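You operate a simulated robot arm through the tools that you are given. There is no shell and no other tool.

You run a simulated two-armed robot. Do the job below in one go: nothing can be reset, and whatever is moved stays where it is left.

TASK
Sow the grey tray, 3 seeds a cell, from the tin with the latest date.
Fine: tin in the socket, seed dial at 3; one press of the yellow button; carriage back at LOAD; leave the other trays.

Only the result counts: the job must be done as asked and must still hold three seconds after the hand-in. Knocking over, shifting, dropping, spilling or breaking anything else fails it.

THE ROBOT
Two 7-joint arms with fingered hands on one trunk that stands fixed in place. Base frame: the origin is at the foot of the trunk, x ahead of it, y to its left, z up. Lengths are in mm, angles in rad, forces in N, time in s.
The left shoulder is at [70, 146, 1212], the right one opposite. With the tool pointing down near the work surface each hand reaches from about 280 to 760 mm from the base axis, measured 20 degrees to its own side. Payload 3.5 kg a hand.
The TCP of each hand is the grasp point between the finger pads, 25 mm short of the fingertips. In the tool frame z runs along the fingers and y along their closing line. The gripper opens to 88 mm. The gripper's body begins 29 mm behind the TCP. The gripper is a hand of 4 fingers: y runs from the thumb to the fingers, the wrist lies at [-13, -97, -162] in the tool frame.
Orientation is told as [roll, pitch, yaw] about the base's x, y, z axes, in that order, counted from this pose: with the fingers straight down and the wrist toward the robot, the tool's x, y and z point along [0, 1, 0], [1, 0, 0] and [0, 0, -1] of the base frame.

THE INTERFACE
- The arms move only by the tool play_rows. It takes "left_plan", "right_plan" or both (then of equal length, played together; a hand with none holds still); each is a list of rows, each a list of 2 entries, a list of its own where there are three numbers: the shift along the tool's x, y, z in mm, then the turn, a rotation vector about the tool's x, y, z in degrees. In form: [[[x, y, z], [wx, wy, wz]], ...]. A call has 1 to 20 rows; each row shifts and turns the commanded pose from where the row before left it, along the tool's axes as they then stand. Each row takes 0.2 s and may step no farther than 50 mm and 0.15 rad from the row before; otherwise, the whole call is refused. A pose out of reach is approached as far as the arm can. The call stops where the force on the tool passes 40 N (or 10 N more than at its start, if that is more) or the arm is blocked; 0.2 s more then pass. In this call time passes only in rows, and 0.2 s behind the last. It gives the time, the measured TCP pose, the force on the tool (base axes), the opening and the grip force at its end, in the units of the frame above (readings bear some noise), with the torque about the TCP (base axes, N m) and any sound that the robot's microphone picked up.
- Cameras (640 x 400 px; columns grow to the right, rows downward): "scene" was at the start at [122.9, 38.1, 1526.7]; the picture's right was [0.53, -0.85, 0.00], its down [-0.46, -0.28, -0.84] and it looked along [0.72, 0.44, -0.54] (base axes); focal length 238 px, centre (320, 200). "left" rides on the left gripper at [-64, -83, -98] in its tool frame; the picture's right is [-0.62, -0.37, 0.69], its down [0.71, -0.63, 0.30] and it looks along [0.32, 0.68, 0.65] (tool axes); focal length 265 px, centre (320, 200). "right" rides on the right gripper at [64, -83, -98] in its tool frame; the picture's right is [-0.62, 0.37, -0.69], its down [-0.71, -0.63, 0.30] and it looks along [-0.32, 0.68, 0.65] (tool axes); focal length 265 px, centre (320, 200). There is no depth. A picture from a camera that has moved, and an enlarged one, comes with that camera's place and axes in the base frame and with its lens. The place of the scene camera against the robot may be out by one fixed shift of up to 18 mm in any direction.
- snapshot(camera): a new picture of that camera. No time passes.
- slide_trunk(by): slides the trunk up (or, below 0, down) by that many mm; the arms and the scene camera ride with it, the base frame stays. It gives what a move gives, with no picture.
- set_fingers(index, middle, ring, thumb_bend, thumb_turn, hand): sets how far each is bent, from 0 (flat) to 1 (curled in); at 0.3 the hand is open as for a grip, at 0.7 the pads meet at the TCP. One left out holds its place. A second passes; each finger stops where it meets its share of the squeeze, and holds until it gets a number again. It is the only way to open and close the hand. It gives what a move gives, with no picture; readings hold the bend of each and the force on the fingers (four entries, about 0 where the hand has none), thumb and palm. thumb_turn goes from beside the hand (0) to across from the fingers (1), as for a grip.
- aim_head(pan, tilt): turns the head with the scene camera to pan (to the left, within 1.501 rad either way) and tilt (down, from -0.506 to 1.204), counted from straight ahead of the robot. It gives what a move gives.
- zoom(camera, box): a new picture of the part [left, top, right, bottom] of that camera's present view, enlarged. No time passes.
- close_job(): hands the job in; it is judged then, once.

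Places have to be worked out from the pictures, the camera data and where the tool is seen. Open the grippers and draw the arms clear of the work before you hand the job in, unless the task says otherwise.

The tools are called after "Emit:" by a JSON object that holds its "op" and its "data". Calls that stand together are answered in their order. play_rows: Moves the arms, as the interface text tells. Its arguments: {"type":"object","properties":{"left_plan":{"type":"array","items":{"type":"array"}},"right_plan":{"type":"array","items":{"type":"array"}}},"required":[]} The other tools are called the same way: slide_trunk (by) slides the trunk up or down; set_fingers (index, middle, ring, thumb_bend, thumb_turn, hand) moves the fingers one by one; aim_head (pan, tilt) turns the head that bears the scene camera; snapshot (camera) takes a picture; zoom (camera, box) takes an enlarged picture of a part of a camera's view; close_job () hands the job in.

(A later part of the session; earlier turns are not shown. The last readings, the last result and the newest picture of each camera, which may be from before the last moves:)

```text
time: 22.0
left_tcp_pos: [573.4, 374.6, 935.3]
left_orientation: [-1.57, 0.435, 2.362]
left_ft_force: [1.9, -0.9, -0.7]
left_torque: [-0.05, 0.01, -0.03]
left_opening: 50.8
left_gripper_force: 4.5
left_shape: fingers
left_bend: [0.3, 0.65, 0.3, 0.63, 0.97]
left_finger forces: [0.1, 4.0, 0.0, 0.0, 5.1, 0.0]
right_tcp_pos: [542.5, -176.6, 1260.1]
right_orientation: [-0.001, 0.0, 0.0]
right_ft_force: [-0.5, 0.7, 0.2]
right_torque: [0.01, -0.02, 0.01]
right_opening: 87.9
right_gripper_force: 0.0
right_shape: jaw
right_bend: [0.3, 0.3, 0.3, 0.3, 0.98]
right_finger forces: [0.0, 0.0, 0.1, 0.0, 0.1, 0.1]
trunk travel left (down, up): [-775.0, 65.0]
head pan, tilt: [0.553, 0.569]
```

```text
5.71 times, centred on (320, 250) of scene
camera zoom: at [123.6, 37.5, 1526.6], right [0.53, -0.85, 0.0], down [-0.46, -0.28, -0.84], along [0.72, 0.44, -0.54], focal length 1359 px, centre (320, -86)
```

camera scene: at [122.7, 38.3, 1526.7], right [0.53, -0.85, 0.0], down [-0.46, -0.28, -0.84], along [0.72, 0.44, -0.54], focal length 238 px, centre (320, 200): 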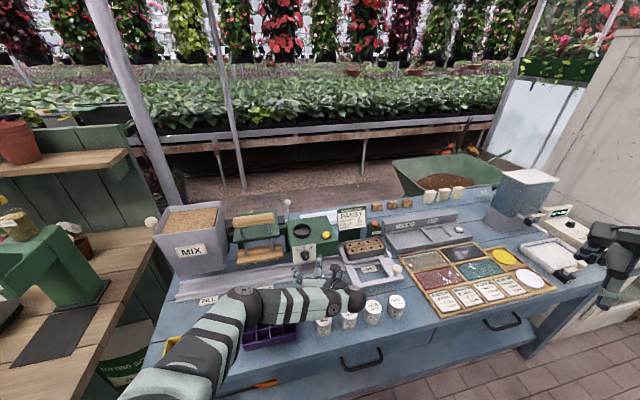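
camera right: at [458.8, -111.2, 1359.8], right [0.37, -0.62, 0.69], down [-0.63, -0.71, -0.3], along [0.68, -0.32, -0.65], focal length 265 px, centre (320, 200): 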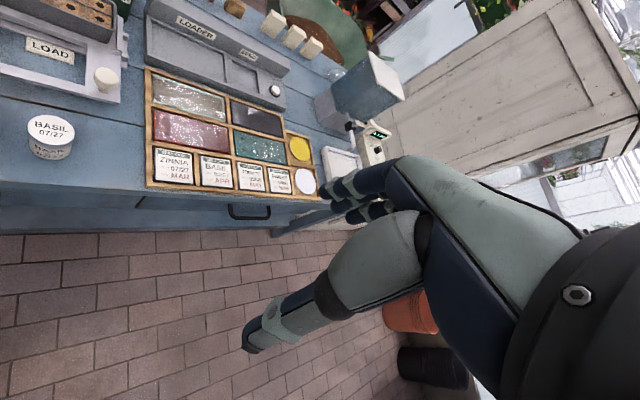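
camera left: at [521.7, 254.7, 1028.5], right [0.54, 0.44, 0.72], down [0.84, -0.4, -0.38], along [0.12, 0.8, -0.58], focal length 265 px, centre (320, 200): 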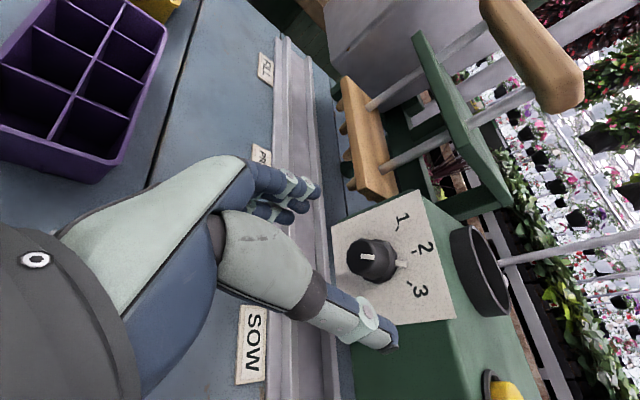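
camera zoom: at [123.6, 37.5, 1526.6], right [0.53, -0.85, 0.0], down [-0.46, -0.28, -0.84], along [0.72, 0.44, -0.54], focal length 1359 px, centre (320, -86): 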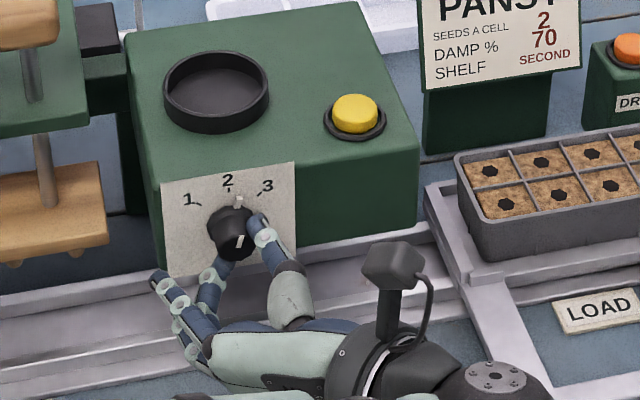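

Thumb and middle finger hold the knob with about 4–5 N each. I turn the hand clockwise about the knob axis by 24° in small steps and check the pointer.

Emit:
{"op": "play_rows", "data": {"left_plan": [[[0, 0, 0], [0, 0, 6]], [[0, 0, 0], [0, 0, 6]], [[0, 0, 0], [0, 0, 6]], [[0, 0, 0], [0, 0, 6]]]}}

Emit:
{"op": "zoom", "data": {"camera": "left", "box": [250, 160, 450, 360]}}

Emit:
{"op": "zoom", "data": {"camera": "scene", "box": [270, 215, 370, 285]}}

```text
time: 23.0
left_tcp_pos: [572.9, 376.9, 933.6]
left_orientation: [-1.569, 0.013, 2.363]
left_ft_force: [0.0, -2.5, -2.9]
left_torque: [-0.09, 0.08, -0.01]
left_opening: 50.2
left_gripper_force: 6.0
left_shape: fingers
left_bend: [0.3, 0.66, 0.3, 0.64, 0.96]
left_finger forces: [0.1, 6.5, 0.0, 0.0, 4.8, 0.0]
right_tcp_pos: [542.8, -174.1, 1259.3]
right_orientation: [-0.001, 0.0, 0.003]
right_ft_force: [0.1, -0.8, -0.4]
right_torque: [-0.04, -0.04, 0.03]
right_opening: 87.4
right_gripper_force: 0.1
right_shape: jaw
right_bend: [0.3, 0.3, 0.3, 0.3, 0.98]
right_finger forces: [0.1, 0.1, 0.0, 0.1, 0.0, 0.1]
trunk travel left (down, up): [-775.0, 65.0]
head pan, tilt: [0.553, 0.569]
```

```text
2.00 times, centred on (350, 260) of left
camera zoom: at [562.9, 247.3, 999.6], right [0.74, 0.24, 0.62], down [0.67, -0.23, -0.71], along [-0.02, 0.94, -0.33], focal length 531 px, centre (260, 80)
```

zoom: 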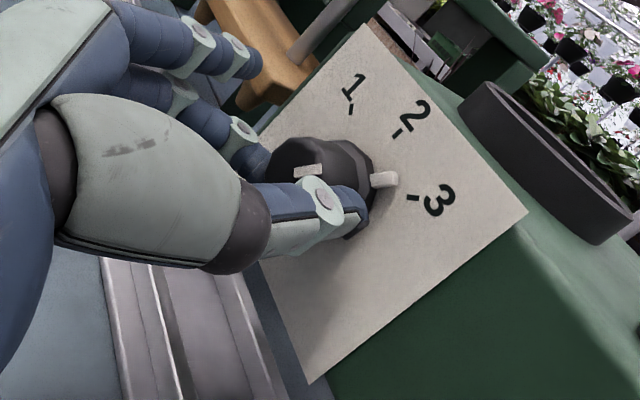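

```text
5.71 times, centred on (320, 250) of scene
camera zoom: at [123.6, 38.0, 1526.6], right [0.53, -0.85, 0.0], down [-0.46, -0.28, -0.84], along [0.72, 0.44, -0.54], focal length 1359 px, centre (320, -86)
```

zoom: 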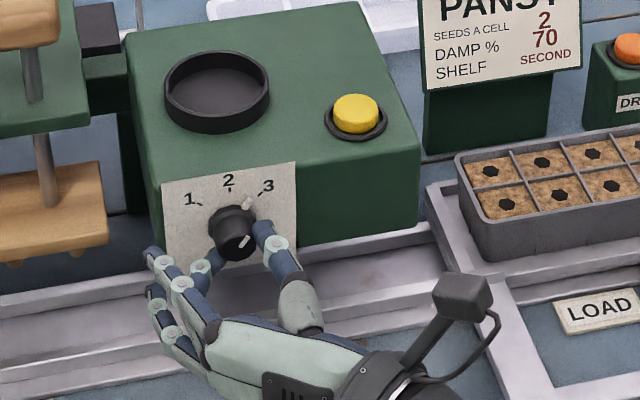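

The knob follows the hand and is now just short of 3. I check clearance between my wrist and the tins before the last few degrees.

Emit:
{"op": "snapshot", "data": {"camera": "scene"}}

Emit:
{"op": "zoom", "data": {"camera": "scene", "box": [220, 220, 420, 350]}}

Emit:
{"op": "snapshot", "data": {"camera": "right"}}

```text
taken
camera scene: at [123.6, 38.0, 1526.6], right [0.53, -0.85, 0.0], down [-0.46, -0.28, -0.84], along [0.72, 0.44, -0.54], focal length 238 px, centre (320, 200)
```

scene: 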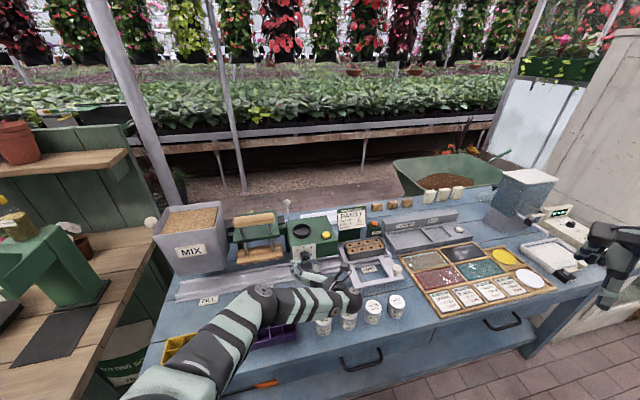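

```text
3.08 times, centred on (320, 285) of scene
camera zoom: at [123.6, 38.0, 1526.6], right [0.53, -0.85, 0.0], down [-0.46, -0.28, -0.84], along [0.72, 0.44, -0.54], focal length 732 px, centre (320, -62)
```

zoom: 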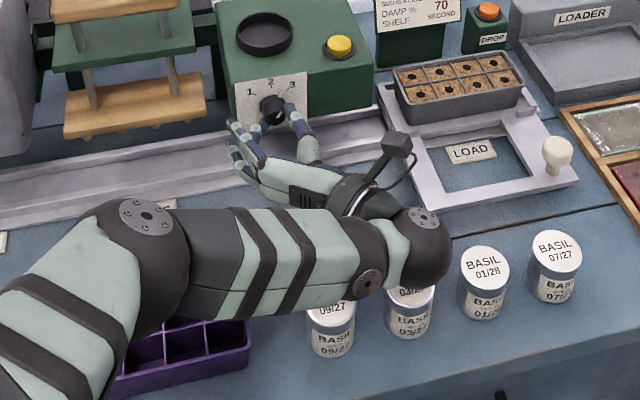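

```text
taken
camera right: at [458.9, -111.0, 1359.8], right [0.37, -0.62, 0.69], down [-0.63, -0.72, -0.3], along [0.68, -0.32, -0.65], focal length 265 px, centre (320, 200)
```

right: 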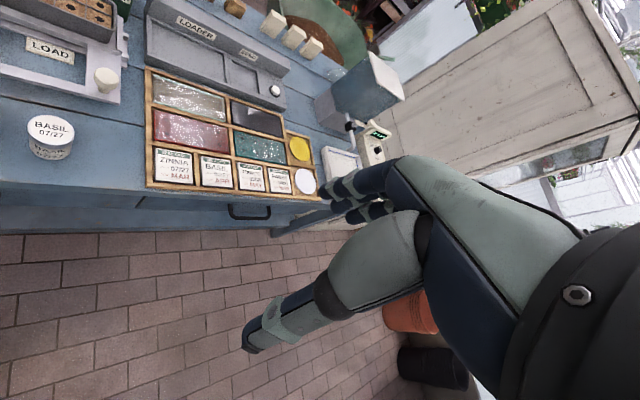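

The forearm and wrist are well above the tins (wrist underside about 885 against 857 for the lids), so I turn another 14°.

Emit:
{"op": "play_rows", "data": {"left_plan": [[[0, 0, 0], [0, 0, 5]], [[0, 0, 0], [0, 0, 5]], [[0, 0, 0], [0, 0, 4]]]}}

Emit:
{"op": "zoom", "data": {"camera": "left", "box": [320, 180, 450, 290]}}

Emit:
{"op": "zoom", "data": {"camera": "scene", "box": [285, 225, 345, 270]}}

```text
time: 23.8
left_tcp_pos: [576.2, 377.6, 934.9]
left_orientation: [-1.571, -0.23, 2.363]
left_ft_force: [-9.3, -8.0, -5.0]
left_torque: [-0.14, 0.13, 0.01]
left_opening: 49.8
left_gripper_force: 8.7
left_shape: fingers
left_bend: [0.3, 0.65, 0.3, 0.65, 0.96]
left_finger forces: [0.1, 9.9, 0.0, 0.0, 7.4, 0.0]
left hand out of reach, approached as far as the arm can: row 3
right_tcp_pos: [542.3, -177.6, 1261.4]
right_orientation: [0.002, -0.001, 0.001]
right_ft_force: [-0.4, 0.1, -0.4]
right_torque: [0.0, 0.01, 0.0]
right_opening: 87.7
right_gripper_force: 0.0
right_shape: jaw
right_bend: [0.3, 0.3, 0.3, 0.3, 0.98]
right_finger forces: [0.0, 0.0, 0.1, 0.0, 0.1, 0.0]
trunk travel left (down, up): [-775.0, 65.0]
head pan, tilt: [0.553, 0.569]
```

```text
3.64 times, centred on (385, 235) of left
camera zoom: at [573.6, 239.5, 977.2], right [0.84, 0.14, 0.52], down [0.53, -0.1, -0.84], along [-0.07, 0.98, -0.16], focal length 965 px, centre (84, 73)
```

zoom: 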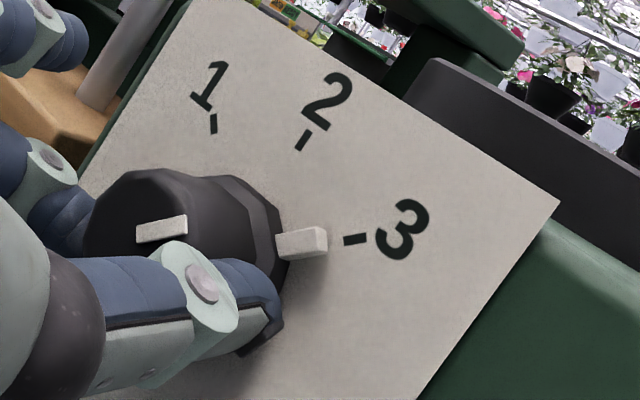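

```text
8.89 times, centred on (315, 248) of scene
camera zoom: at [121.3, 35.9, 1526.8], right [0.53, -0.85, 0.0], down [-0.46, -0.28, -0.84], along [0.72, 0.44, -0.54], focal length 2114 px, centre (364, -222)
```

zoom: 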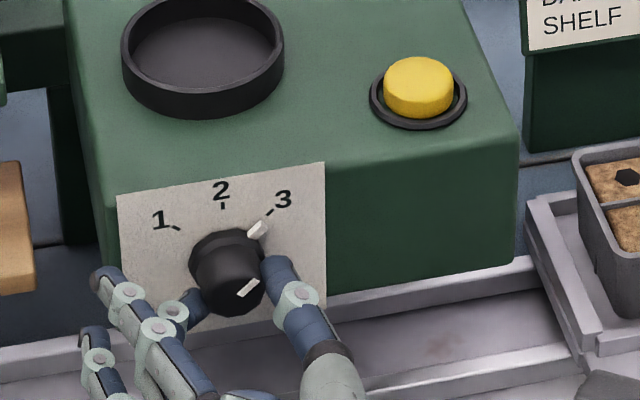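

The peg points exactly at the 3 tick. I open thumb and finger and check that the dial stays there.

Emit:
{"op": "set_fingers", "data": {"hand": "left", "middle": 0.3, "thumb_bend": 0.3}}

Emit:
{"op": "zoom", "data": {"camera": "left", "box": [320, 180, 450, 290]}}

```text
time: 24.8
left_tcp_pos: [577.2, 380.0, 934.8]
left_orientation: [-1.571, -0.228, 2.36]
left_ft_force: [0.3, -0.6, 0.3]
left_torque: [0.01, 0.02, 0.01]
left_opening: 84.5
left_gripper_force: 0.1
left_shape: fingers
left_bend: [0.3, 0.3, 0.3, 0.3, 0.97]
left_finger forces: [0.0, 0.1, 0.0, 0.0, 0.0, 0.0]
right_tcp_pos: [542.3, -175.3, 1260.1]
right_orientation: [-0.001, 0.0, 0.002]
right_ft_force: [0.2, 0.1, -0.4]
right_torque: [-0.03, -0.04, 0.01]
right_opening: 87.5
right_gripper_force: 0.0
right_shape: jaw
right_bend: [0.3, 0.3, 0.3, 0.3, 0.98]
right_finger forces: [0.0, 0.0, 0.1, 0.0, 0.1, 0.0]
trunk travel left (down, up): [-775.0, 65.0]
head pan, tilt: [0.553, 0.569]
```

```text
3.64 times, centred on (385, 235) of left
camera zoom: at [575.1, 241.8, 976.9], right [0.84, 0.14, 0.52], down [0.53, -0.1, -0.84], along [-0.07, 0.98, -0.16], focal length 965 px, centre (84, 73)
```

zoom: 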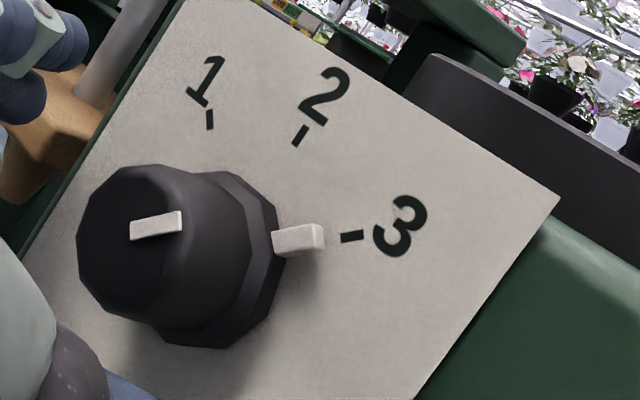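

The dial holds at 3. I roll the open hand back around the knob axis and then retreat straight off.

Emit:
{"op": "play_rows", "data": {"left_plan": [[[0, 0, 0], [0, 0, -7.6]], [[0, 0, 0], [0, 0, -7.6]], [[0, 0, 0], [0, 0, -7.6]], [[0, 0, 0], [0, 0, -7.6]], [[0, 0, 0], [0, 0, -7.6]], [[0, 0, -10], [0, 0, 0]], [[0, 0, -10], [0, 0, 0]], [[0, 0, -10], [0, 0, 0]]]}}

Emit:
{"op": "zoom", "data": {"camera": "left", "box": [320, 180, 450, 290]}}

Emit:
{"op": "snapshot", "data": {"camera": "scene"}}

```text
time: 26.6
left_tcp_pos: [558.6, 360.9, 933.8]
left_orientation: [-1.568, 0.434, 2.368]
left_ft_force: [0.4, -0.5, 0.1]
left_torque: [0.03, 0.01, 0.03]
left_opening: 84.7
left_gripper_force: 0.0
left_shape: fingers
left_bend: [0.3, 0.3, 0.3, 0.3, 0.97]
left_finger forces: [0.1, 0.0, 0.0, 0.0, 0.0, 0.1]
left hand out of reach, approached as far as the arm can: row 8
right_tcp_pos: [542.5, -175.7, 1259.3]
right_orientation: [0.001, 0.001, 0.0]
right_ft_force: [0.3, 0.1, 0.1]
right_torque: [-0.01, -0.01, 0.01]
right_opening: 87.7
right_gripper_force: 0.0
right_shape: jaw
right_bend: [0.3, 0.3, 0.3, 0.3, 0.98]
right_finger forces: [0.0, 0.0, 0.0, 0.1, 0.1, 0.0]
trunk travel left (down, up): [-775.0, 65.0]
head pan, tilt: [0.553, 0.569]
```

```text
3.64 times, centred on (385, 235) of left
camera zoom: at [524.1, 255.6, 1026.0], right [0.54, 0.45, 0.71], down [0.84, -0.39, -0.39], along [0.11, 0.8, -0.58], focal length 965 px, centre (84, 73)
```

zoom: 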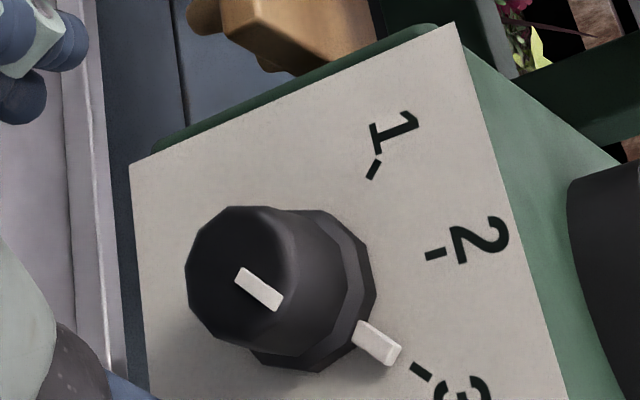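

```text
taken
camera scene: at [122.6, 38.2, 1526.7], right [0.53, -0.85, 0.0], down [-0.46, -0.28, -0.84], along [0.72, 0.44, -0.54], focal length 238 px, centre (320, 200)
```

scene: 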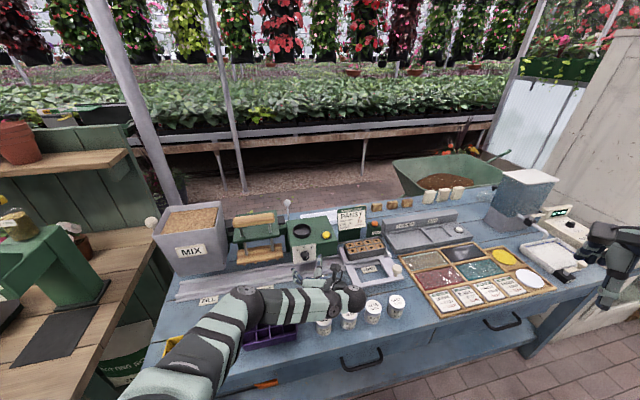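

The dial is done. I raise the hand well above the seeder and swing it round to point straight down, with the fingers' closing line along the bench's depth direction, ready for the tin.

Emit:
{"op": "play_rows", "data": {"left_plan": [[[-36.2, -16.9, 0], [0, 0, 0]], [[-36.2, -16.9, 0], [0, 0, 0]], [[-36.2, -16.9, 0], [0, 0, 0]], [[-36.2, -16.9, 0], [0, 0, 0]], [[0, 0, 0], [0, 0, 8.3]], [[0, 0, 0], [0, 0, 8.3]], [[0, 0, 0], [0, 0, 8.3]], [[0, 0, 0], [4.94, 4.94, 4.94]], [[0, 0, 0], [4.94, 4.94, 4.94]], [[0, 0, 0], [4.94, 4.94, 4.94]], [[0, 0, 0], [4.94, 4.94, 4.94]], [[0, 0, 0], [4.94, 4.94, 4.94]], [[0, 0, 0], [4.94, 4.94, 4.94]], [[0, 0, 0], [4.94, 4.94, 4.94]], [[0, 0, 0], [4.94, 4.94, 4.94]], [[0, 0, 0], [4.94, 4.94, 4.94]], [[0, 0, 0], [4.94, 4.94, 4.94]], [[0, 0, 0], [4.94, 4.94, 4.94]], [[0, 0, 0], [4.94, 4.94, 4.94]], [[0, 0, 0], [4.94, 4.94, 4.94]]]}}

Emit:
{"op": "snapshot", "data": {"camera": "left"}}

Emit:
{"op": "snapshot", "data": {"camera": "scene"}}

```text
time: 29.0
left_tcp_pos: [546.6, 452.6, 1011.1]
left_orientation: [-1.166, -0.276, 1.961]
left_ft_force: [-32.0, -22.0, 0.1]
left_torque: [-0.26, 0.22, 2.11]
left_opening: 84.7
left_gripper_force: 22.3
left_shape: fingers
left_bend: [0.3, 0.3, 0.31, 0.3, 0.98]
left_finger forces: [0.1, 44.8, 0.0, 0.0, 0.1, 0.0]
left hand out of reach, approached as far as the arm can: row 1, 2, 3, 4, 5, 6, 7
right_tcp_pos: [536.0, -178.3, 1262.2]
right_orientation: [0.003, -0.007, -0.001]
right_ft_force: [-0.6, -0.4, -0.4]
right_torque: [-0.01, 0.01, 0.0]
right_opening: 87.5
right_gripper_force: 0.0
right_shape: jaw
right_bend: [0.3, 0.3, 0.3, 0.3, 0.98]
right_finger forces: [0.0, 0.0, 0.1, 0.1, 0.0, 0.0]
trunk travel left (down, up): [-775.0, 65.0]
head pan, tilt: [0.553, 0.569]
stopped in row 12 (left hand): the force on the tool passed its limit at 44 N (the readings are from after the stop); the commanded pose is now the measured one
```

```text
taken
camera left: at [527.6, 328.1, 1081.2], right [0.98, -0.07, 0.19], down [0.15, -0.36, -0.92], along [0.13, 0.93, -0.35], focal length 265 px, centre (320, 200)
```

left: 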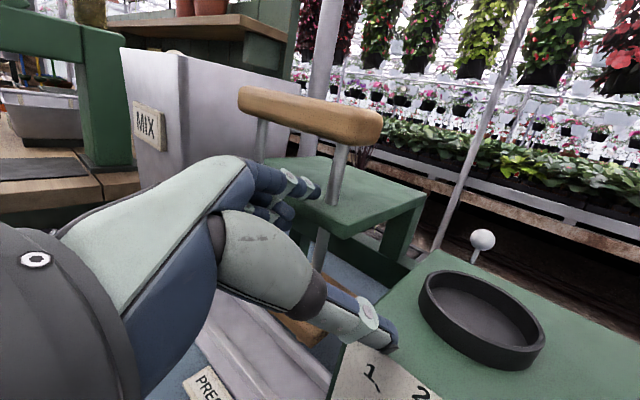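

```text
taken
camera scene: at [113.4, 33.3, 1527.7], right [0.53, -0.85, 0.0], down [-0.45, -0.28, -0.85], along [0.72, 0.44, -0.53], focal length 238 px, centre (320, 200)
```

scene: 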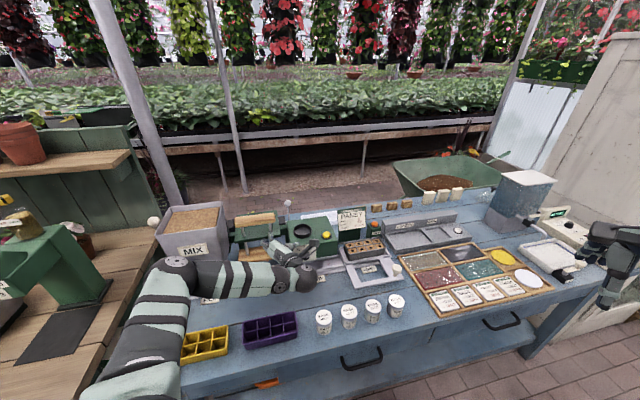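

The upward moves were limited by the arm's joint range, so the hand drifted left and its middle finger is now pressed against the press frame. I back off gently away from it.

Emit:
{"op": "play_rows", "data": {"left_plan": [[[4, -5.5, -13.3], [0, 0, 0]], [[4, -5.5, -13.3], [0, 0, 0]]]}}

Emit:
{"op": "snapshot", "data": {"camera": "left"}}

Emit:
{"op": "zoom", "data": {"camera": "scene", "box": [140, 190, 340, 310]}}

```text
time: 29.6
left_tcp_pos: [533.4, 434.5, 1010.0]
left_orientation: [-1.167, -0.27, 1.961]
left_ft_force: [0.4, 0.0, -0.8]
left_torque: [0.0, 0.01, -0.02]
left_opening: 84.6
left_gripper_force: 0.0
left_shape: fingers
left_bend: [0.3, 0.3, 0.3, 0.3, 0.98]
left_finger forces: [0.1, 0.0, 0.0, 0.0, 0.0, 0.0]
right_tcp_pos: [541.3, -176.5, 1259.8]
right_orientation: [0.0, 0.0, 0.0]
right_ft_force: [0.8, -0.1, -0.2]
right_torque: [-0.01, -0.03, -0.03]
right_opening: 87.4
right_gripper_force: 0.2
right_shape: jaw
right_bend: [0.3, 0.3, 0.3, 0.3, 0.98]
right_finger forces: [0.0, 0.0, 0.0, 0.0, 0.0, 0.0]
trunk travel left (down, up): [-775.0, 65.0]
head pan, tilt: [0.553, 0.569]
```

```text
taken
camera left: at [513.9, 310.7, 1080.2], right [0.98, -0.07, 0.19], down [0.15, -0.37, -0.92], along [0.13, 0.93, -0.35], focal length 265 px, centre (320, 200)
```

left: 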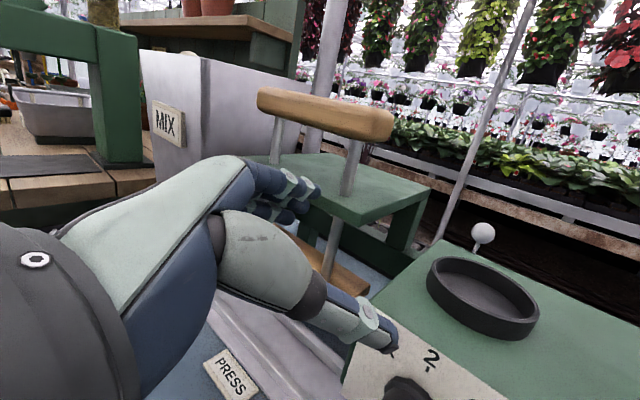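

```text
3.20 times, centred on (240, 250) of scene
camera zoom: at [123.0, 37.9, 1526.8], right [0.53, -0.85, 0.0], down [-0.46, -0.28, -0.84], along [0.72, 0.44, -0.54], focal length 761 px, centre (576, 40)
```

zoom: 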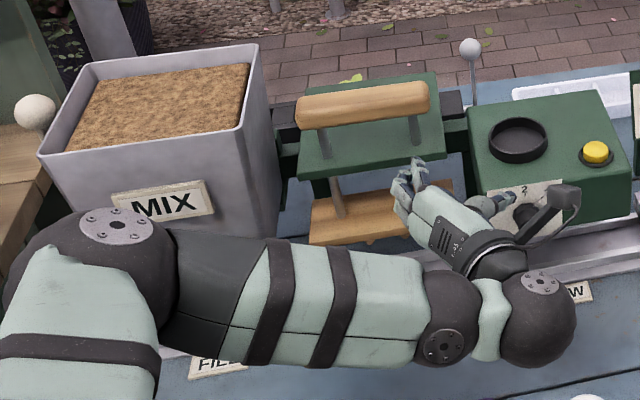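

The hand is free and the press looks unharmed. I raise the trunk by 60 mm, which lifts the hand straight up without any joint limits.

Emit:
{"op": "slide_trunk", "data": {"by": 60}}

```text
time: 30.6
left_tcp_pos: [534.4, 435.6, 1067.7]
left_orientation: [-1.162, -0.271, 1.96]
left_ft_force: [-0.5, 1.0, 0.3]
left_torque: [0.01, 0.04, -0.01]
left_opening: 84.5
left_gripper_force: 0.1
left_shape: fingers
left_bend: [0.3, 0.3, 0.3, 0.3, 0.98]
left_finger forces: [0.0, 0.0, 0.0, 0.0, 0.0, 0.0]
right_tcp_pos: [543.9, -174.9, 1319.1]
right_orientation: [0.0, -0.001, 0.001]
right_ft_force: [-0.5, -0.5, 0.0]
right_torque: [0.01, -0.05, 0.01]
right_opening: 87.7
right_gripper_force: 0.1
right_shape: jaw
right_bend: [0.3, 0.3, 0.3, 0.3, 0.98]
right_finger forces: [0.0, 0.1, 0.1, 0.0, 0.0, 0.0]
trunk travel left (down, up): [-835.0, 5.0]
head pan, tilt: [0.553, 0.569]
```

I now turn the hand in small portions toward pointing down, with a little upward motion, checking reach after each portion.

Emit:
{"op": "play_rows", "data": {"left_plan": [[[-9, 3, -4], [4.9, 4.9, 4.9]], [[0, 0, 0], [4.9, 4.9, 4.9]], [[0, 0, 0], [4.9, 4.9, 4.9]]]}}

Emit:
{"op": "snapshot", "data": {"camera": "scene"}}

```text
time: 31.4
left_tcp_pos: [533.3, 435.5, 1077.9]
left_orientation: [-0.792, -0.34, 1.586]
left_ft_force: [0.2, 0.7, -0.3]
left_torque: [0.01, 0.03, 0.0]
left_opening: 84.6
left_gripper_force: 0.1
left_shape: fingers
left_bend: [0.3, 0.3, 0.3, 0.3, 0.98]
left_finger forces: [0.0, 0.0, 0.0, 0.0, 0.0, 0.0]
right_tcp_pos: [542.1, -174.6, 1319.5]
right_orientation: [0.0, 0.0, -0.001]
right_ft_force: [0.0, 0.0, 0.4]
right_torque: [0.01, -0.01, -0.03]
right_opening: 87.4
right_gripper_force: 0.1
right_shape: jaw
right_bend: [0.3, 0.3, 0.3, 0.3, 0.98]
right_finger forces: [0.0, 0.0, 0.1, 0.0, 0.0, 0.0]
trunk travel left (down, up): [-835.0, 5.0]
head pan, tilt: [0.553, 0.569]
```

```text
taken
camera scene: at [123.0, 38.4, 1586.6], right [0.53, -0.85, 0.0], down [-0.46, -0.28, -0.84], along [0.72, 0.44, -0.54], focal length 238 px, centre (320, 200)
```

scene: 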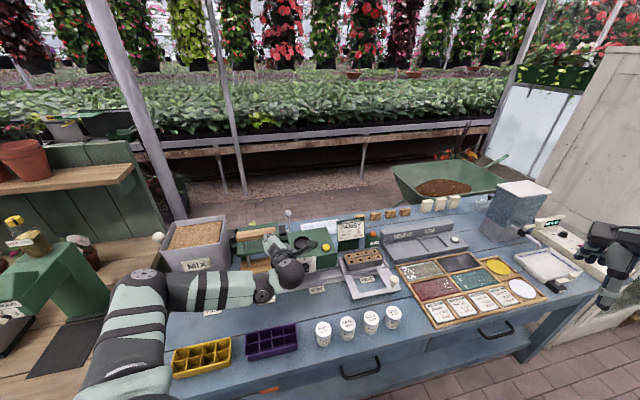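

In reach with no contact; I continue the same turn for the remaining 60°.

Emit:
{"op": "play_rows", "data": {"left_plan": [[[0, 0, 0], [4.9, 4.9, 4.9]], [[0, 0, 0], [4.9, 4.9, 4.9]], [[0, 0, 0], [4.9, 4.9, 4.9]], [[0, 0, 0], [4.9, 4.9, 4.9]]]}}

Emit:
{"op": "snapshot", "data": {"camera": "scene"}}

Emit:
{"op": "snapshot", "data": {"camera": "left"}}

```text
time: 32.4
left_tcp_pos: [534.7, 433.8, 1077.8]
left_orientation: [-0.302, -0.223, 1.101]
left_ft_force: [-0.7, 0.3, 0.0]
left_torque: [-0.02, -0.01, 0.02]
left_opening: 84.1
left_gripper_force: 0.4
left_shape: fingers
left_bend: [0.3, 0.31, 0.3, 0.3, 0.98]
left_finger forces: [0.0, 0.7, 0.1, 0.1, 0.0, 0.0]
right_tcp_pos: [543.1, -174.6, 1320.0]
right_orientation: [0.001, 0.004, -0.001]
right_ft_force: [0.0, -0.3, -0.4]
right_torque: [-0.01, 0.03, 0.04]
right_opening: 87.5
right_gripper_force: 0.1
right_shape: jaw
right_bend: [0.3, 0.3, 0.3, 0.3, 0.98]
right_finger forces: [0.1, 0.1, 0.0, 0.1, 0.0, 0.1]
trunk travel left (down, up): [-835.0, 5.0]
head pan, tilt: [0.553, 0.569]
```

```text
taken
camera scene: at [124.0, 37.2, 1586.6], right [0.53, -0.85, 0.0], down [-0.46, -0.28, -0.84], along [0.72, 0.44, -0.54], focal length 238 px, centre (320, 200)
```

scene: 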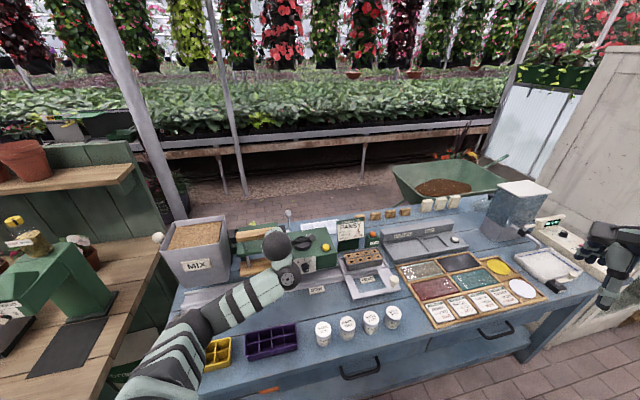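

```text
taken
camera left: at [514.7, 324.7, 1168.5], right [0.6, -0.59, -0.55], down [-0.75, -0.18, -0.63], along [0.27, 0.79, -0.55], focal length 265 px, centre (320, 200)
```

left: 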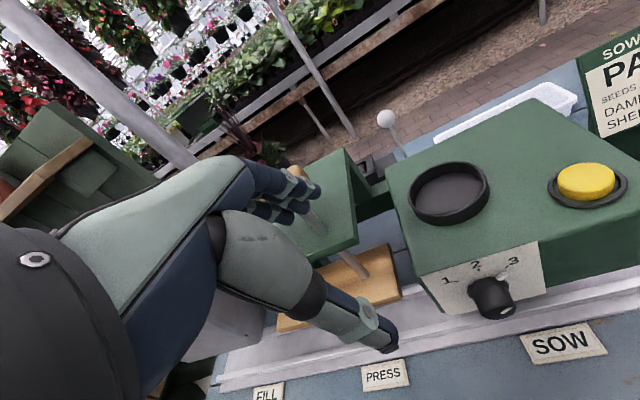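

The middle finger just grazes the press handle, so I first move back and to the right, then finish the last 27° of turning.

Emit:
{"op": "play_rows", "data": {"left_plan": [[[5.8, -23, -7.4], [0, 0, 0]], [[-37, -12.3, 8.8], [0, 0, 0]], [[-37, -12.3, 8.8], [0, 0, 0]], [[0, 0, 0], [3.85, 3.75, 3.95]], [[0, 0, 0], [3.85, 3.75, 3.95]], [[0, 0, 0], [3.85, 3.75, 3.95]], [[0, 0, 0], [3.85, 3.75, 3.95]]]}}

Emit:
{"op": "snapshot", "data": {"camera": "scene"}}

Emit:
{"op": "snapshot", "data": {"camera": "left"}}

```text
time: 34.0
left_tcp_pos: [573.6, 359.6, 1077.9]
left_orientation: [-0.001, 0.001, 0.785]
left_ft_force: [-0.2, -0.2, -0.5]
left_torque: [0.01, -0.03, -0.01]
left_opening: 84.3
left_gripper_force: 0.0
left_shape: fingers
left_bend: [0.3, 0.3, 0.3, 0.3, 0.98]
left_finger forces: [0.1, 0.0, 0.0, 0.0, 0.0, 0.0]
right_tcp_pos: [542.5, -176.2, 1319.6]
right_orientation: [0.0, -0.002, 0.0]
right_ft_force: [0.0, -0.1, 0.0]
right_torque: [-0.02, 0.0, 0.02]
right_opening: 87.5
right_gripper_force: 0.1
right_shape: jaw
right_bend: [0.3, 0.3, 0.3, 0.3, 0.98]
right_finger forces: [0.1, 0.1, 0.0, 0.0, 0.1, 0.1]
trunk travel left (down, up): [-835.0, 5.0]
head pan, tilt: [0.553, 0.569]
```

```text
taken
camera scene: at [123.0, 38.1, 1586.6], right [0.53, -0.85, 0.0], down [-0.46, -0.28, -0.84], along [0.72, 0.44, -0.54], focal length 238 px, centre (320, 200)
```

scene: 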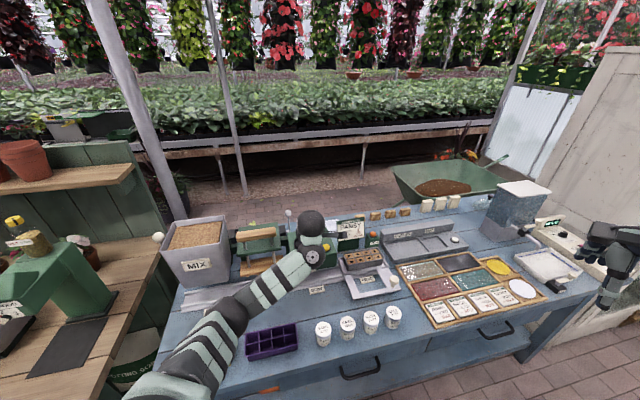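

```text
taken
camera left: at [558.8, 255.7, 1175.1], right [0.18, -0.7, -0.69], down [-0.95, 0.06, -0.3], along [0.25, 0.71, -0.65], focal length 265 px, centre (320, 200)
```

left: 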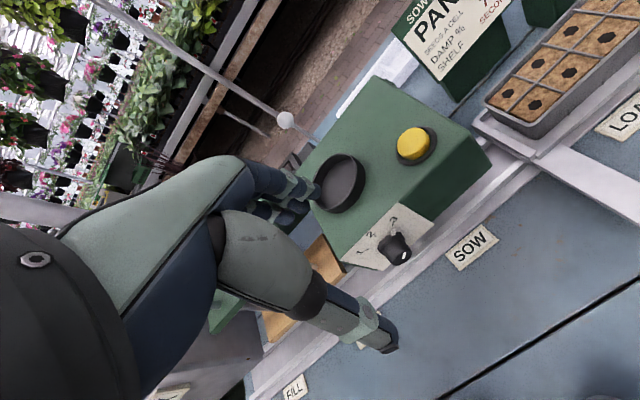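

The hand now points straight down with its closing line along the bench depth and is clear of everything. I zoom in on the socket, the press and the dial to check and measure them from here.

Emit:
{"op": "zoom", "data": {"camera": "left", "box": [290, 90, 470, 270]}}

Emit:
{"op": "zoom", "data": {"camera": "scene", "box": [220, 210, 320, 290]}}

```text
2.22 times, centred on (380, 180) of left
camera zoom: at [558.8, 255.7, 1175.1], right [0.18, -0.7, -0.69], down [-0.95, 0.06, -0.3], along [0.25, 0.71, -0.65], focal length 590 px, centre (187, 244)
```

zoom: 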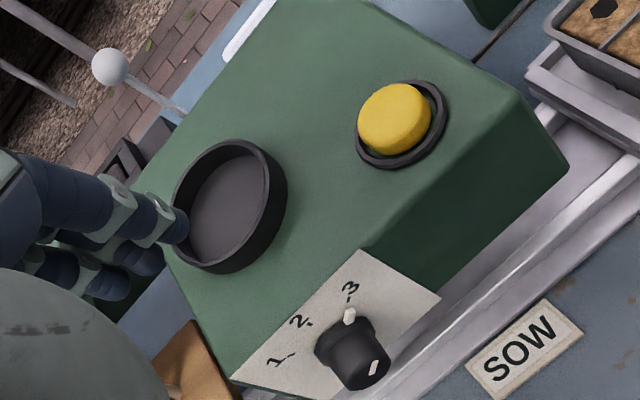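

```text
5.00 times, centred on (270, 250) of scene
camera zoom: at [123.0, 38.1, 1586.6], right [0.53, -0.85, 0.0], down [-0.46, -0.28, -0.84], along [0.72, 0.44, -0.54], focal length 1189 px, centre (570, -50)
```

zoom: 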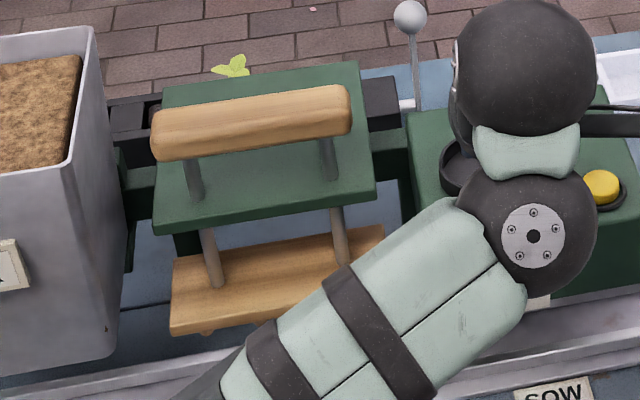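

The dial is at 3 and the press is unchanged; the socket ring is near [655, 448] with its rim at about z 977. I now carry the open hand over toward the 01/28 tin at a safe height.

Emit:
{"op": "play_rows", "data": {"left_plan": [[[-33, -29, 12], [0, 0, 0]], [[-33, -29, 12], [0, 0, 0]], [[-33, -29, 12], [0, 0, 0]], [[-33, -29, 12], [0, 0, 0]], [[-33, -29, 12], [0, 0, 0]]]}}

Emit:
{"op": "snapshot", "data": {"camera": "left"}}

Emit:
{"op": "snapshot", "data": {"camera": "scene"}}

```text
time: 35.2
left_tcp_pos: [588.3, 141.0, 1017.6]
left_orientation: [0.0, -0.002, 0.788]
left_ft_force: [-1.0, 0.5, -0.6]
left_torque: [-0.02, -0.02, 0.01]
left_opening: 84.4
left_gripper_force: 0.0
left_shape: fingers
left_bend: [0.3, 0.3, 0.3, 0.3, 0.98]
left_finger forces: [0.0, 0.0, 0.0, 0.1, 0.0, 0.1]
right_tcp_pos: [542.5, -177.6, 1318.9]
right_orientation: [0.002, 0.0, 0.001]
right_ft_force: [-0.2, 0.4, -0.3]
right_torque: [-0.03, 0.01, 0.01]
right_opening: 87.7
right_gripper_force: 0.0
right_shape: jaw
right_bend: [0.3, 0.3, 0.3, 0.3, 0.98]
right_finger forces: [0.0, 0.0, 0.1, 0.0, 0.0, 0.0]
trunk travel left (down, up): [-835.0, 5.0]
head pan, tilt: [0.553, 0.569]
```

```text
taken
camera left: at [574.6, 36.2, 1115.4], right [0.18, -0.7, -0.69], down [-0.95, 0.06, -0.31], along [0.25, 0.71, -0.65], focal length 265 px, centre (320, 200)
```

left: 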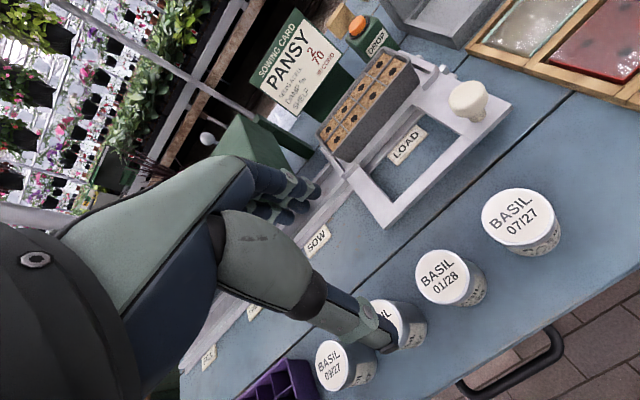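

```text
taken
camera scene: at [123.6, 35.4, 1586.7], right [0.53, -0.85, 0.0], down [-0.46, -0.28, -0.84], along [0.72, 0.44, -0.54], focal length 238 px, centre (320, 200)
```

scene: 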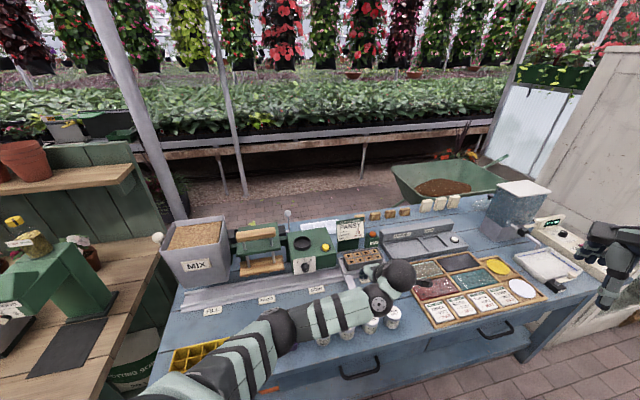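

The hand is over the 01/28 tin area and in reach. I zoom in on the tins and knob to measure them accurately from here.

Emit:
{"op": "zoom", "data": {"camera": "left", "box": [380, 170, 580, 330]}}

Emit:
{"op": "zoom", "data": {"camera": "left", "box": [300, 40, 540, 230]}}

Emit:
{"op": "zoom", "data": {"camera": "scene", "box": [300, 250, 440, 360]}}

```text
2.50 times, centred on (480, 250) of left
camera zoom: at [574.6, 36.2, 1115.4], right [0.18, -0.7, -0.69], down [-0.95, 0.06, -0.31], along [0.25, 0.71, -0.65], focal length 664 px, centre (-80, 75)
```

zoom: 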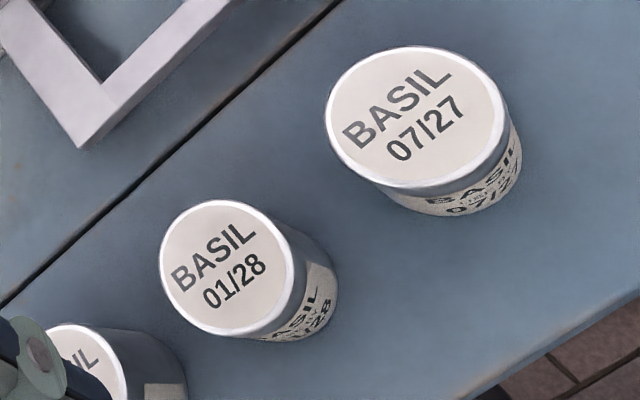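

```text
2.11 times, centred on (420, 135) of left
camera zoom: at [574.6, 36.2, 1115.4], right [0.18, -0.7, -0.69], down [-0.95, 0.06, -0.31], along [0.25, 0.71, -0.65], focal length 559 px, centre (110, 337)
```

zoom: 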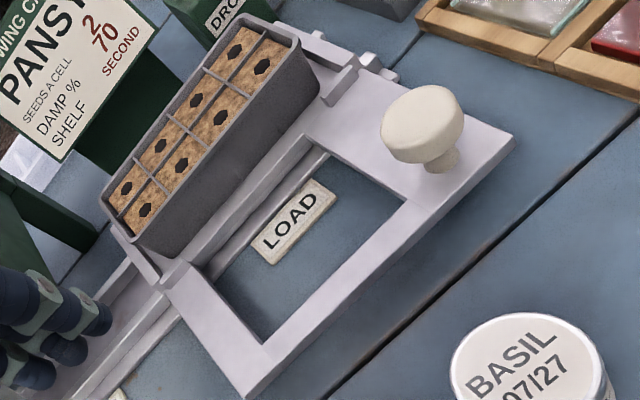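

```text
3.64 times, centred on (370, 305) of scene
camera zoom: at [123.6, 35.4, 1586.7], right [0.53, -0.85, 0.0], down [-0.46, -0.28, -0.84], along [0.72, 0.44, -0.54], focal length 865 px, centre (138, -182)
```

zoom: 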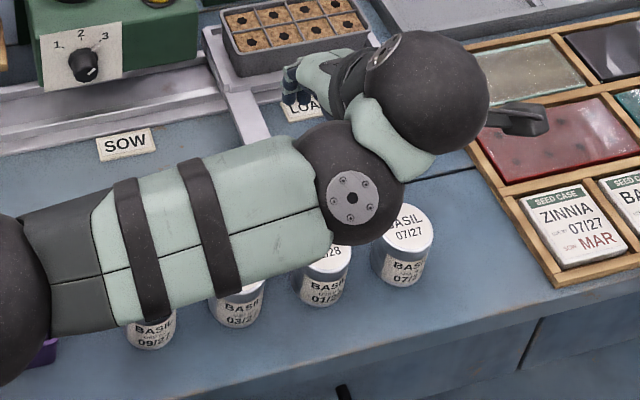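

The lid of the 01/28 tin is about 5 mm to the right and 3 mm nearer than my TCP, the tin being about 50 mm wide and 50 mm tall. I correct that and descend to about 70 mm above the lid, then measure again.

Emit:
{"op": "play_rows", "data": {"left_plan": [[[-5, -3, 0], [0, 0, 0]], [[0, 0, 30], [0, 0, 0]], [[0, 0, 30], [0, 0, 0]], [[0, 0, 28], [0, 0, 0]]]}}

Emit:
{"op": "snapshot", "data": {"camera": "left"}}

Emit:
{"op": "zoom", "data": {"camera": "left", "box": [340, 220, 580, 400]}}

```text
time: 36.2
left_tcp_pos: [588.9, 137.1, 930.9]
left_orientation: [-0.002, 0.0, 0.785]
left_ft_force: [0.3, 0.2, 0.0]
left_torque: [-0.03, 0.01, -0.03]
left_opening: 84.5
left_gripper_force: 0.1
left_shape: fingers
left_bend: [0.3, 0.3, 0.3, 0.3, 0.98]
left_finger forces: [0.1, 0.0, 0.0, 0.0, 0.0, 0.0]
right_tcp_pos: [542.4, -174.7, 1319.6]
right_orientation: [0.001, -0.002, 0.001]
right_ft_force: [0.0, -0.5, -0.5]
right_torque: [0.01, 0.03, -0.02]
right_opening: 87.5
right_gripper_force: 0.1
right_shape: jaw
right_bend: [0.3, 0.3, 0.3, 0.3, 0.98]
right_finger forces: [0.1, 0.0, 0.1, 0.1, 0.0, 0.1]
trunk travel left (down, up): [-835.0, 5.0]
head pan, tilt: [0.553, 0.569]
```

```text
taken
camera left: at [574.6, 32.3, 1028.1], right [0.18, -0.7, -0.69], down [-0.95, 0.06, -0.31], along [0.25, 0.71, -0.65], focal length 265 px, centre (320, 200)
```

left: 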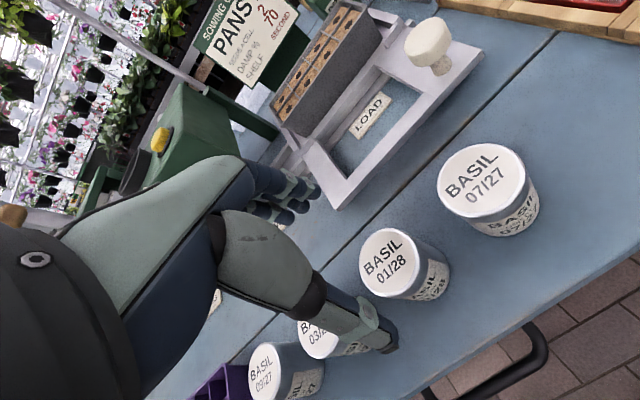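

```text
2.22 times, centred on (460, 310) of left
camera zoom: at [574.6, 32.3, 1028.1], right [0.18, -0.7, -0.69], down [-0.95, 0.06, -0.31], along [0.25, 0.71, -0.65], focal length 590 px, centre (9, -44)
```

zoom: 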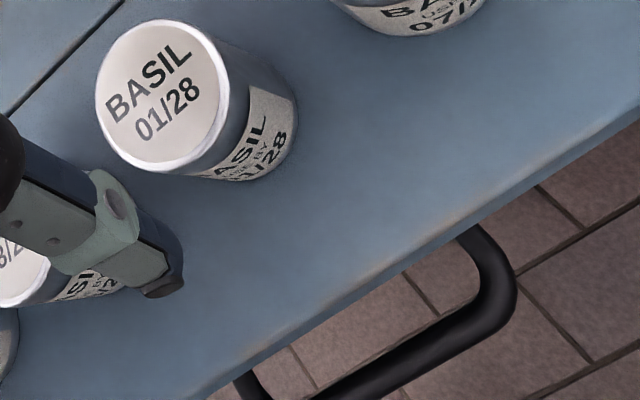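

The tin is centred under the hand within a millimetre. I descend to TCP z about 853 so the pads reach 25 mm below the lid top, staying clear of the neighbours.

Emit:
{"op": "play_rows", "data": {"left_plan": [[[-0.5, 0, 26], [0, 0, 0]], [[0, 0, 26], [0, 0, 0]], [[0, 0, 25], [0, 0, 0]]]}}

Emit:
{"op": "snapshot", "data": {"camera": "left"}}

Emit:
{"op": "zoom", "data": {"camera": "scene", "box": [300, 250, 440, 360]}}

```text
time: 37.0
left_tcp_pos: [588.1, 136.1, 852.8]
left_orientation: [-0.002, 0.0, 0.787]
left_ft_force: [0.1, -0.3, -0.5]
left_torque: [0.02, 0.0, 0.01]
left_opening: 84.6
left_gripper_force: 0.1
left_shape: fingers
left_bend: [0.3, 0.3, 0.3, 0.3, 0.98]
left_finger forces: [0.0, 0.1, 0.0, 0.0, 0.0, 0.1]
right_tcp_pos: [542.6, -175.5, 1320.0]
right_orientation: [0.001, -0.001, 0.0]
right_ft_force: [0.0, 0.8, -0.1]
right_torque: [-0.02, 0.0, 0.0]
right_opening: 87.4
right_gripper_force: 0.1
right_shape: jaw
right_bend: [0.3, 0.3, 0.3, 0.3, 0.98]
right_finger forces: [0.0, 0.1, 0.0, 0.1, 0.0, 0.0]
trunk travel left (down, up): [-835.0, 5.0]
head pan, tilt: [0.553, 0.569]
```

```text
taken
camera left: at [573.9, 30.8, 951.3], right [0.18, -0.7, -0.69], down [-0.95, 0.06, -0.3], along [0.25, 0.71, -0.65], focal length 265 px, centre (320, 200)
```

left: 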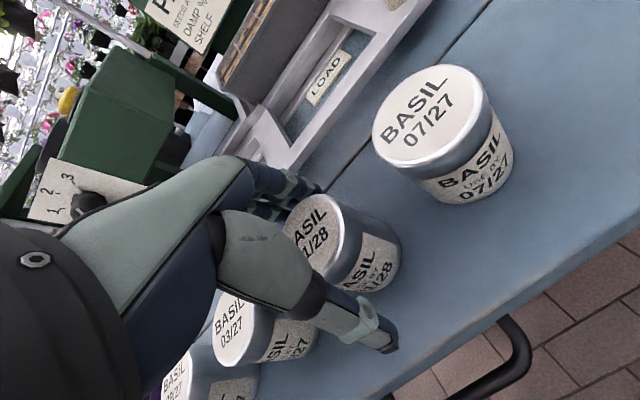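

```text
3.64 times, centred on (370, 305) of scene
camera zoom: at [123.2, 37.8, 1586.7], right [0.53, -0.85, 0.0], down [-0.46, -0.28, -0.84], along [0.72, 0.44, -0.54], focal length 865 px, centre (138, -182)
```

zoom: 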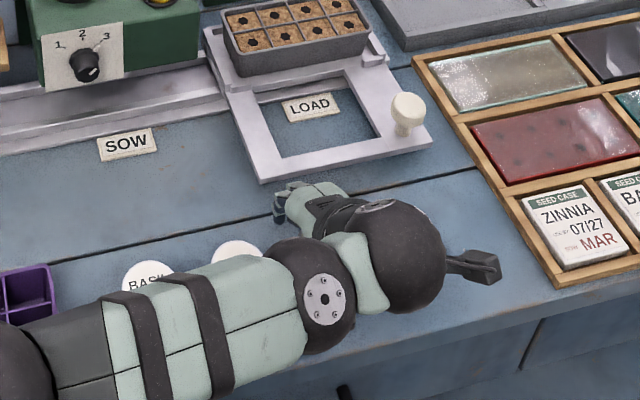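

The pads straddle the 01/28 tin with no contact. I close all fingers and the thumb on it.

Emit:
{"op": "set_fingers", "data": {"hand": "left", "index": 0.7, "middle": 0.7, "ring": 0.7, "thumb_bend": 0.7}}

Emit:
{"op": "snapshot", "data": {"camera": "left"}}

```text
time: 38.0
left_tcp_pos: [587.6, 134.7, 853.8]
left_orientation: [0.0, 0.002, 0.787]
left_ft_force: [0.8, 0.0, 0.7]
left_torque: [0.05, -0.01, -0.01]
left_opening: 40.6
left_gripper_force: 16.9
left_shape: fingers
left_bend: [0.52, 0.57, 0.66, 0.52, 0.95]
left_finger forces: [7.5, 6.2, 2.2, 0.0, 16.7, 0.0]
right_tcp_pos: [542.4, -175.7, 1319.6]
right_orientation: [0.001, 0.0, -0.001]
right_ft_force: [0.2, -0.2, -0.5]
right_torque: [-0.01, -0.01, -0.02]
right_opening: 87.6
right_gripper_force: 0.1
right_shape: jaw
right_bend: [0.3, 0.3, 0.3, 0.3, 0.98]
right_finger forces: [0.1, 0.0, 0.0, 0.0, 0.1, 0.0]
trunk travel left (down, up): [-835.0, 5.0]
head pan, tilt: [0.553, 0.569]
```

```text
taken
camera left: at [573.9, 30.9, 952.0], right [0.18, -0.7, -0.69], down [-0.95, 0.06, -0.31], along [0.25, 0.71, -0.65], focal length 265 px, centre (320, 200)
```

left: 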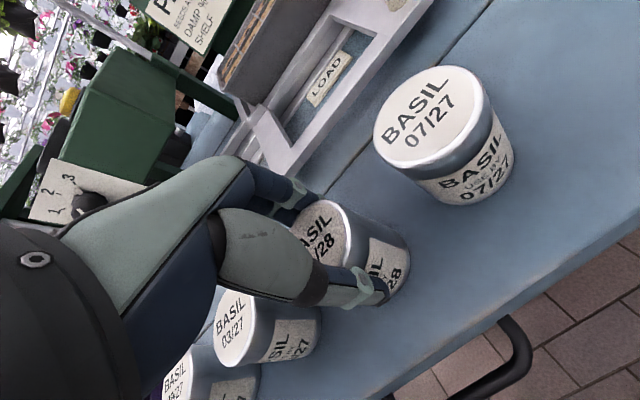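

The tin is held with about 17 N; the index side touched first, so the tin may sit a little off-centre in the hand. I lift it 30 mm and look.

Emit:
{"op": "play_rows", "data": {"left_plan": [[[0, 0, -10], [0, 0, 0]], [[0, 0, -10], [0, 0, 0]], [[0, 0, -10], [0, 0, 0]]]}}

Emit:
{"op": "snapshot", "data": {"camera": "left"}}

Emit:
{"op": "zoom", "data": {"camera": "left", "box": [240, 150, 440, 340]}}

Emit:
{"op": "zoom", "data": {"camera": "scene", "box": [300, 240, 440, 360]}}

```text
time: 38.8
left_tcp_pos: [586.4, 135.0, 883.0]
left_orientation: [-0.002, 0.0, 0.786]
left_ft_force: [-0.4, 0.4, -0.7]
left_torque: [-0.02, 0.03, -0.02]
left_opening: 40.5
left_gripper_force: 15.7
left_shape: fingers
left_bend: [0.52, 0.57, 0.66, 0.52, 0.95]
left_finger forces: [7.6, 6.1, 2.2, 0.0, 16.6, 0.1]
right_tcp_pos: [541.8, -175.7, 1320.3]
right_orientation: [0.0, 0.001, -0.001]
right_ft_force: [0.7, -0.6, 0.6]
right_torque: [-0.03, -0.01, 0.02]
right_opening: 87.5
right_gripper_force: 0.0
right_shape: jaw
right_bend: [0.3, 0.3, 0.3, 0.3, 0.98]
right_finger forces: [0.0, 0.0, 0.0, 0.0, 0.0, 0.1]
trunk travel left (down, up): [-835.0, 5.0]
head pan, tilt: [0.553, 0.569]
```

```text
taken
camera left: at [573.6, 30.7, 981.0], right [0.18, -0.7, -0.69], down [-0.95, 0.06, -0.31], along [0.25, 0.71, -0.65], focal length 265 px, centre (320, 200)
```

left: 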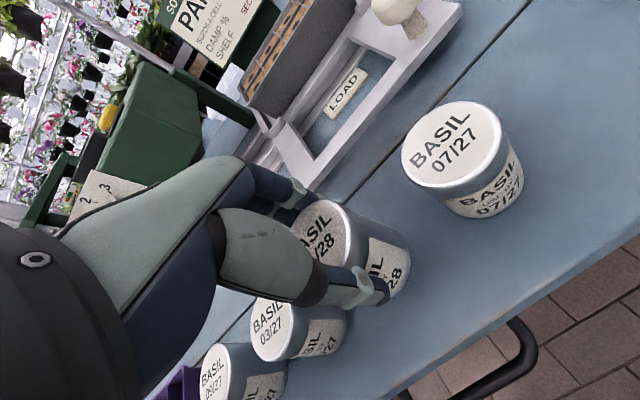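

```text
2.11 times, centred on (340, 245) of left
camera zoom: at [573.6, 30.7, 981.0], right [0.18, -0.7, -0.69], down [-0.95, 0.06, -0.31], along [0.25, 0.71, -0.65], focal length 559 px, centre (278, 105)
```

zoom: 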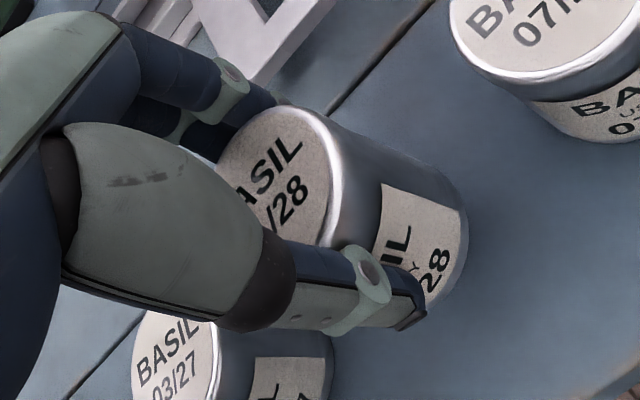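

```text
3.33 times, centred on (370, 300) of scene
camera zoom: at [123.0, 37.9, 1586.6], right [0.53, -0.85, 0.0], down [-0.46, -0.28, -0.84], along [0.72, 0.44, -0.54], focal length 793 px, centre (153, -133)
```

zoom: 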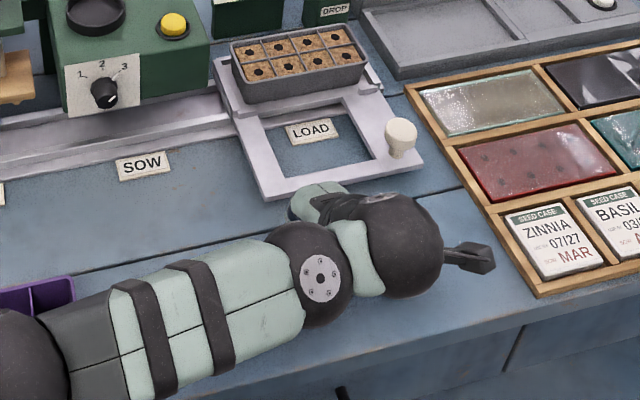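

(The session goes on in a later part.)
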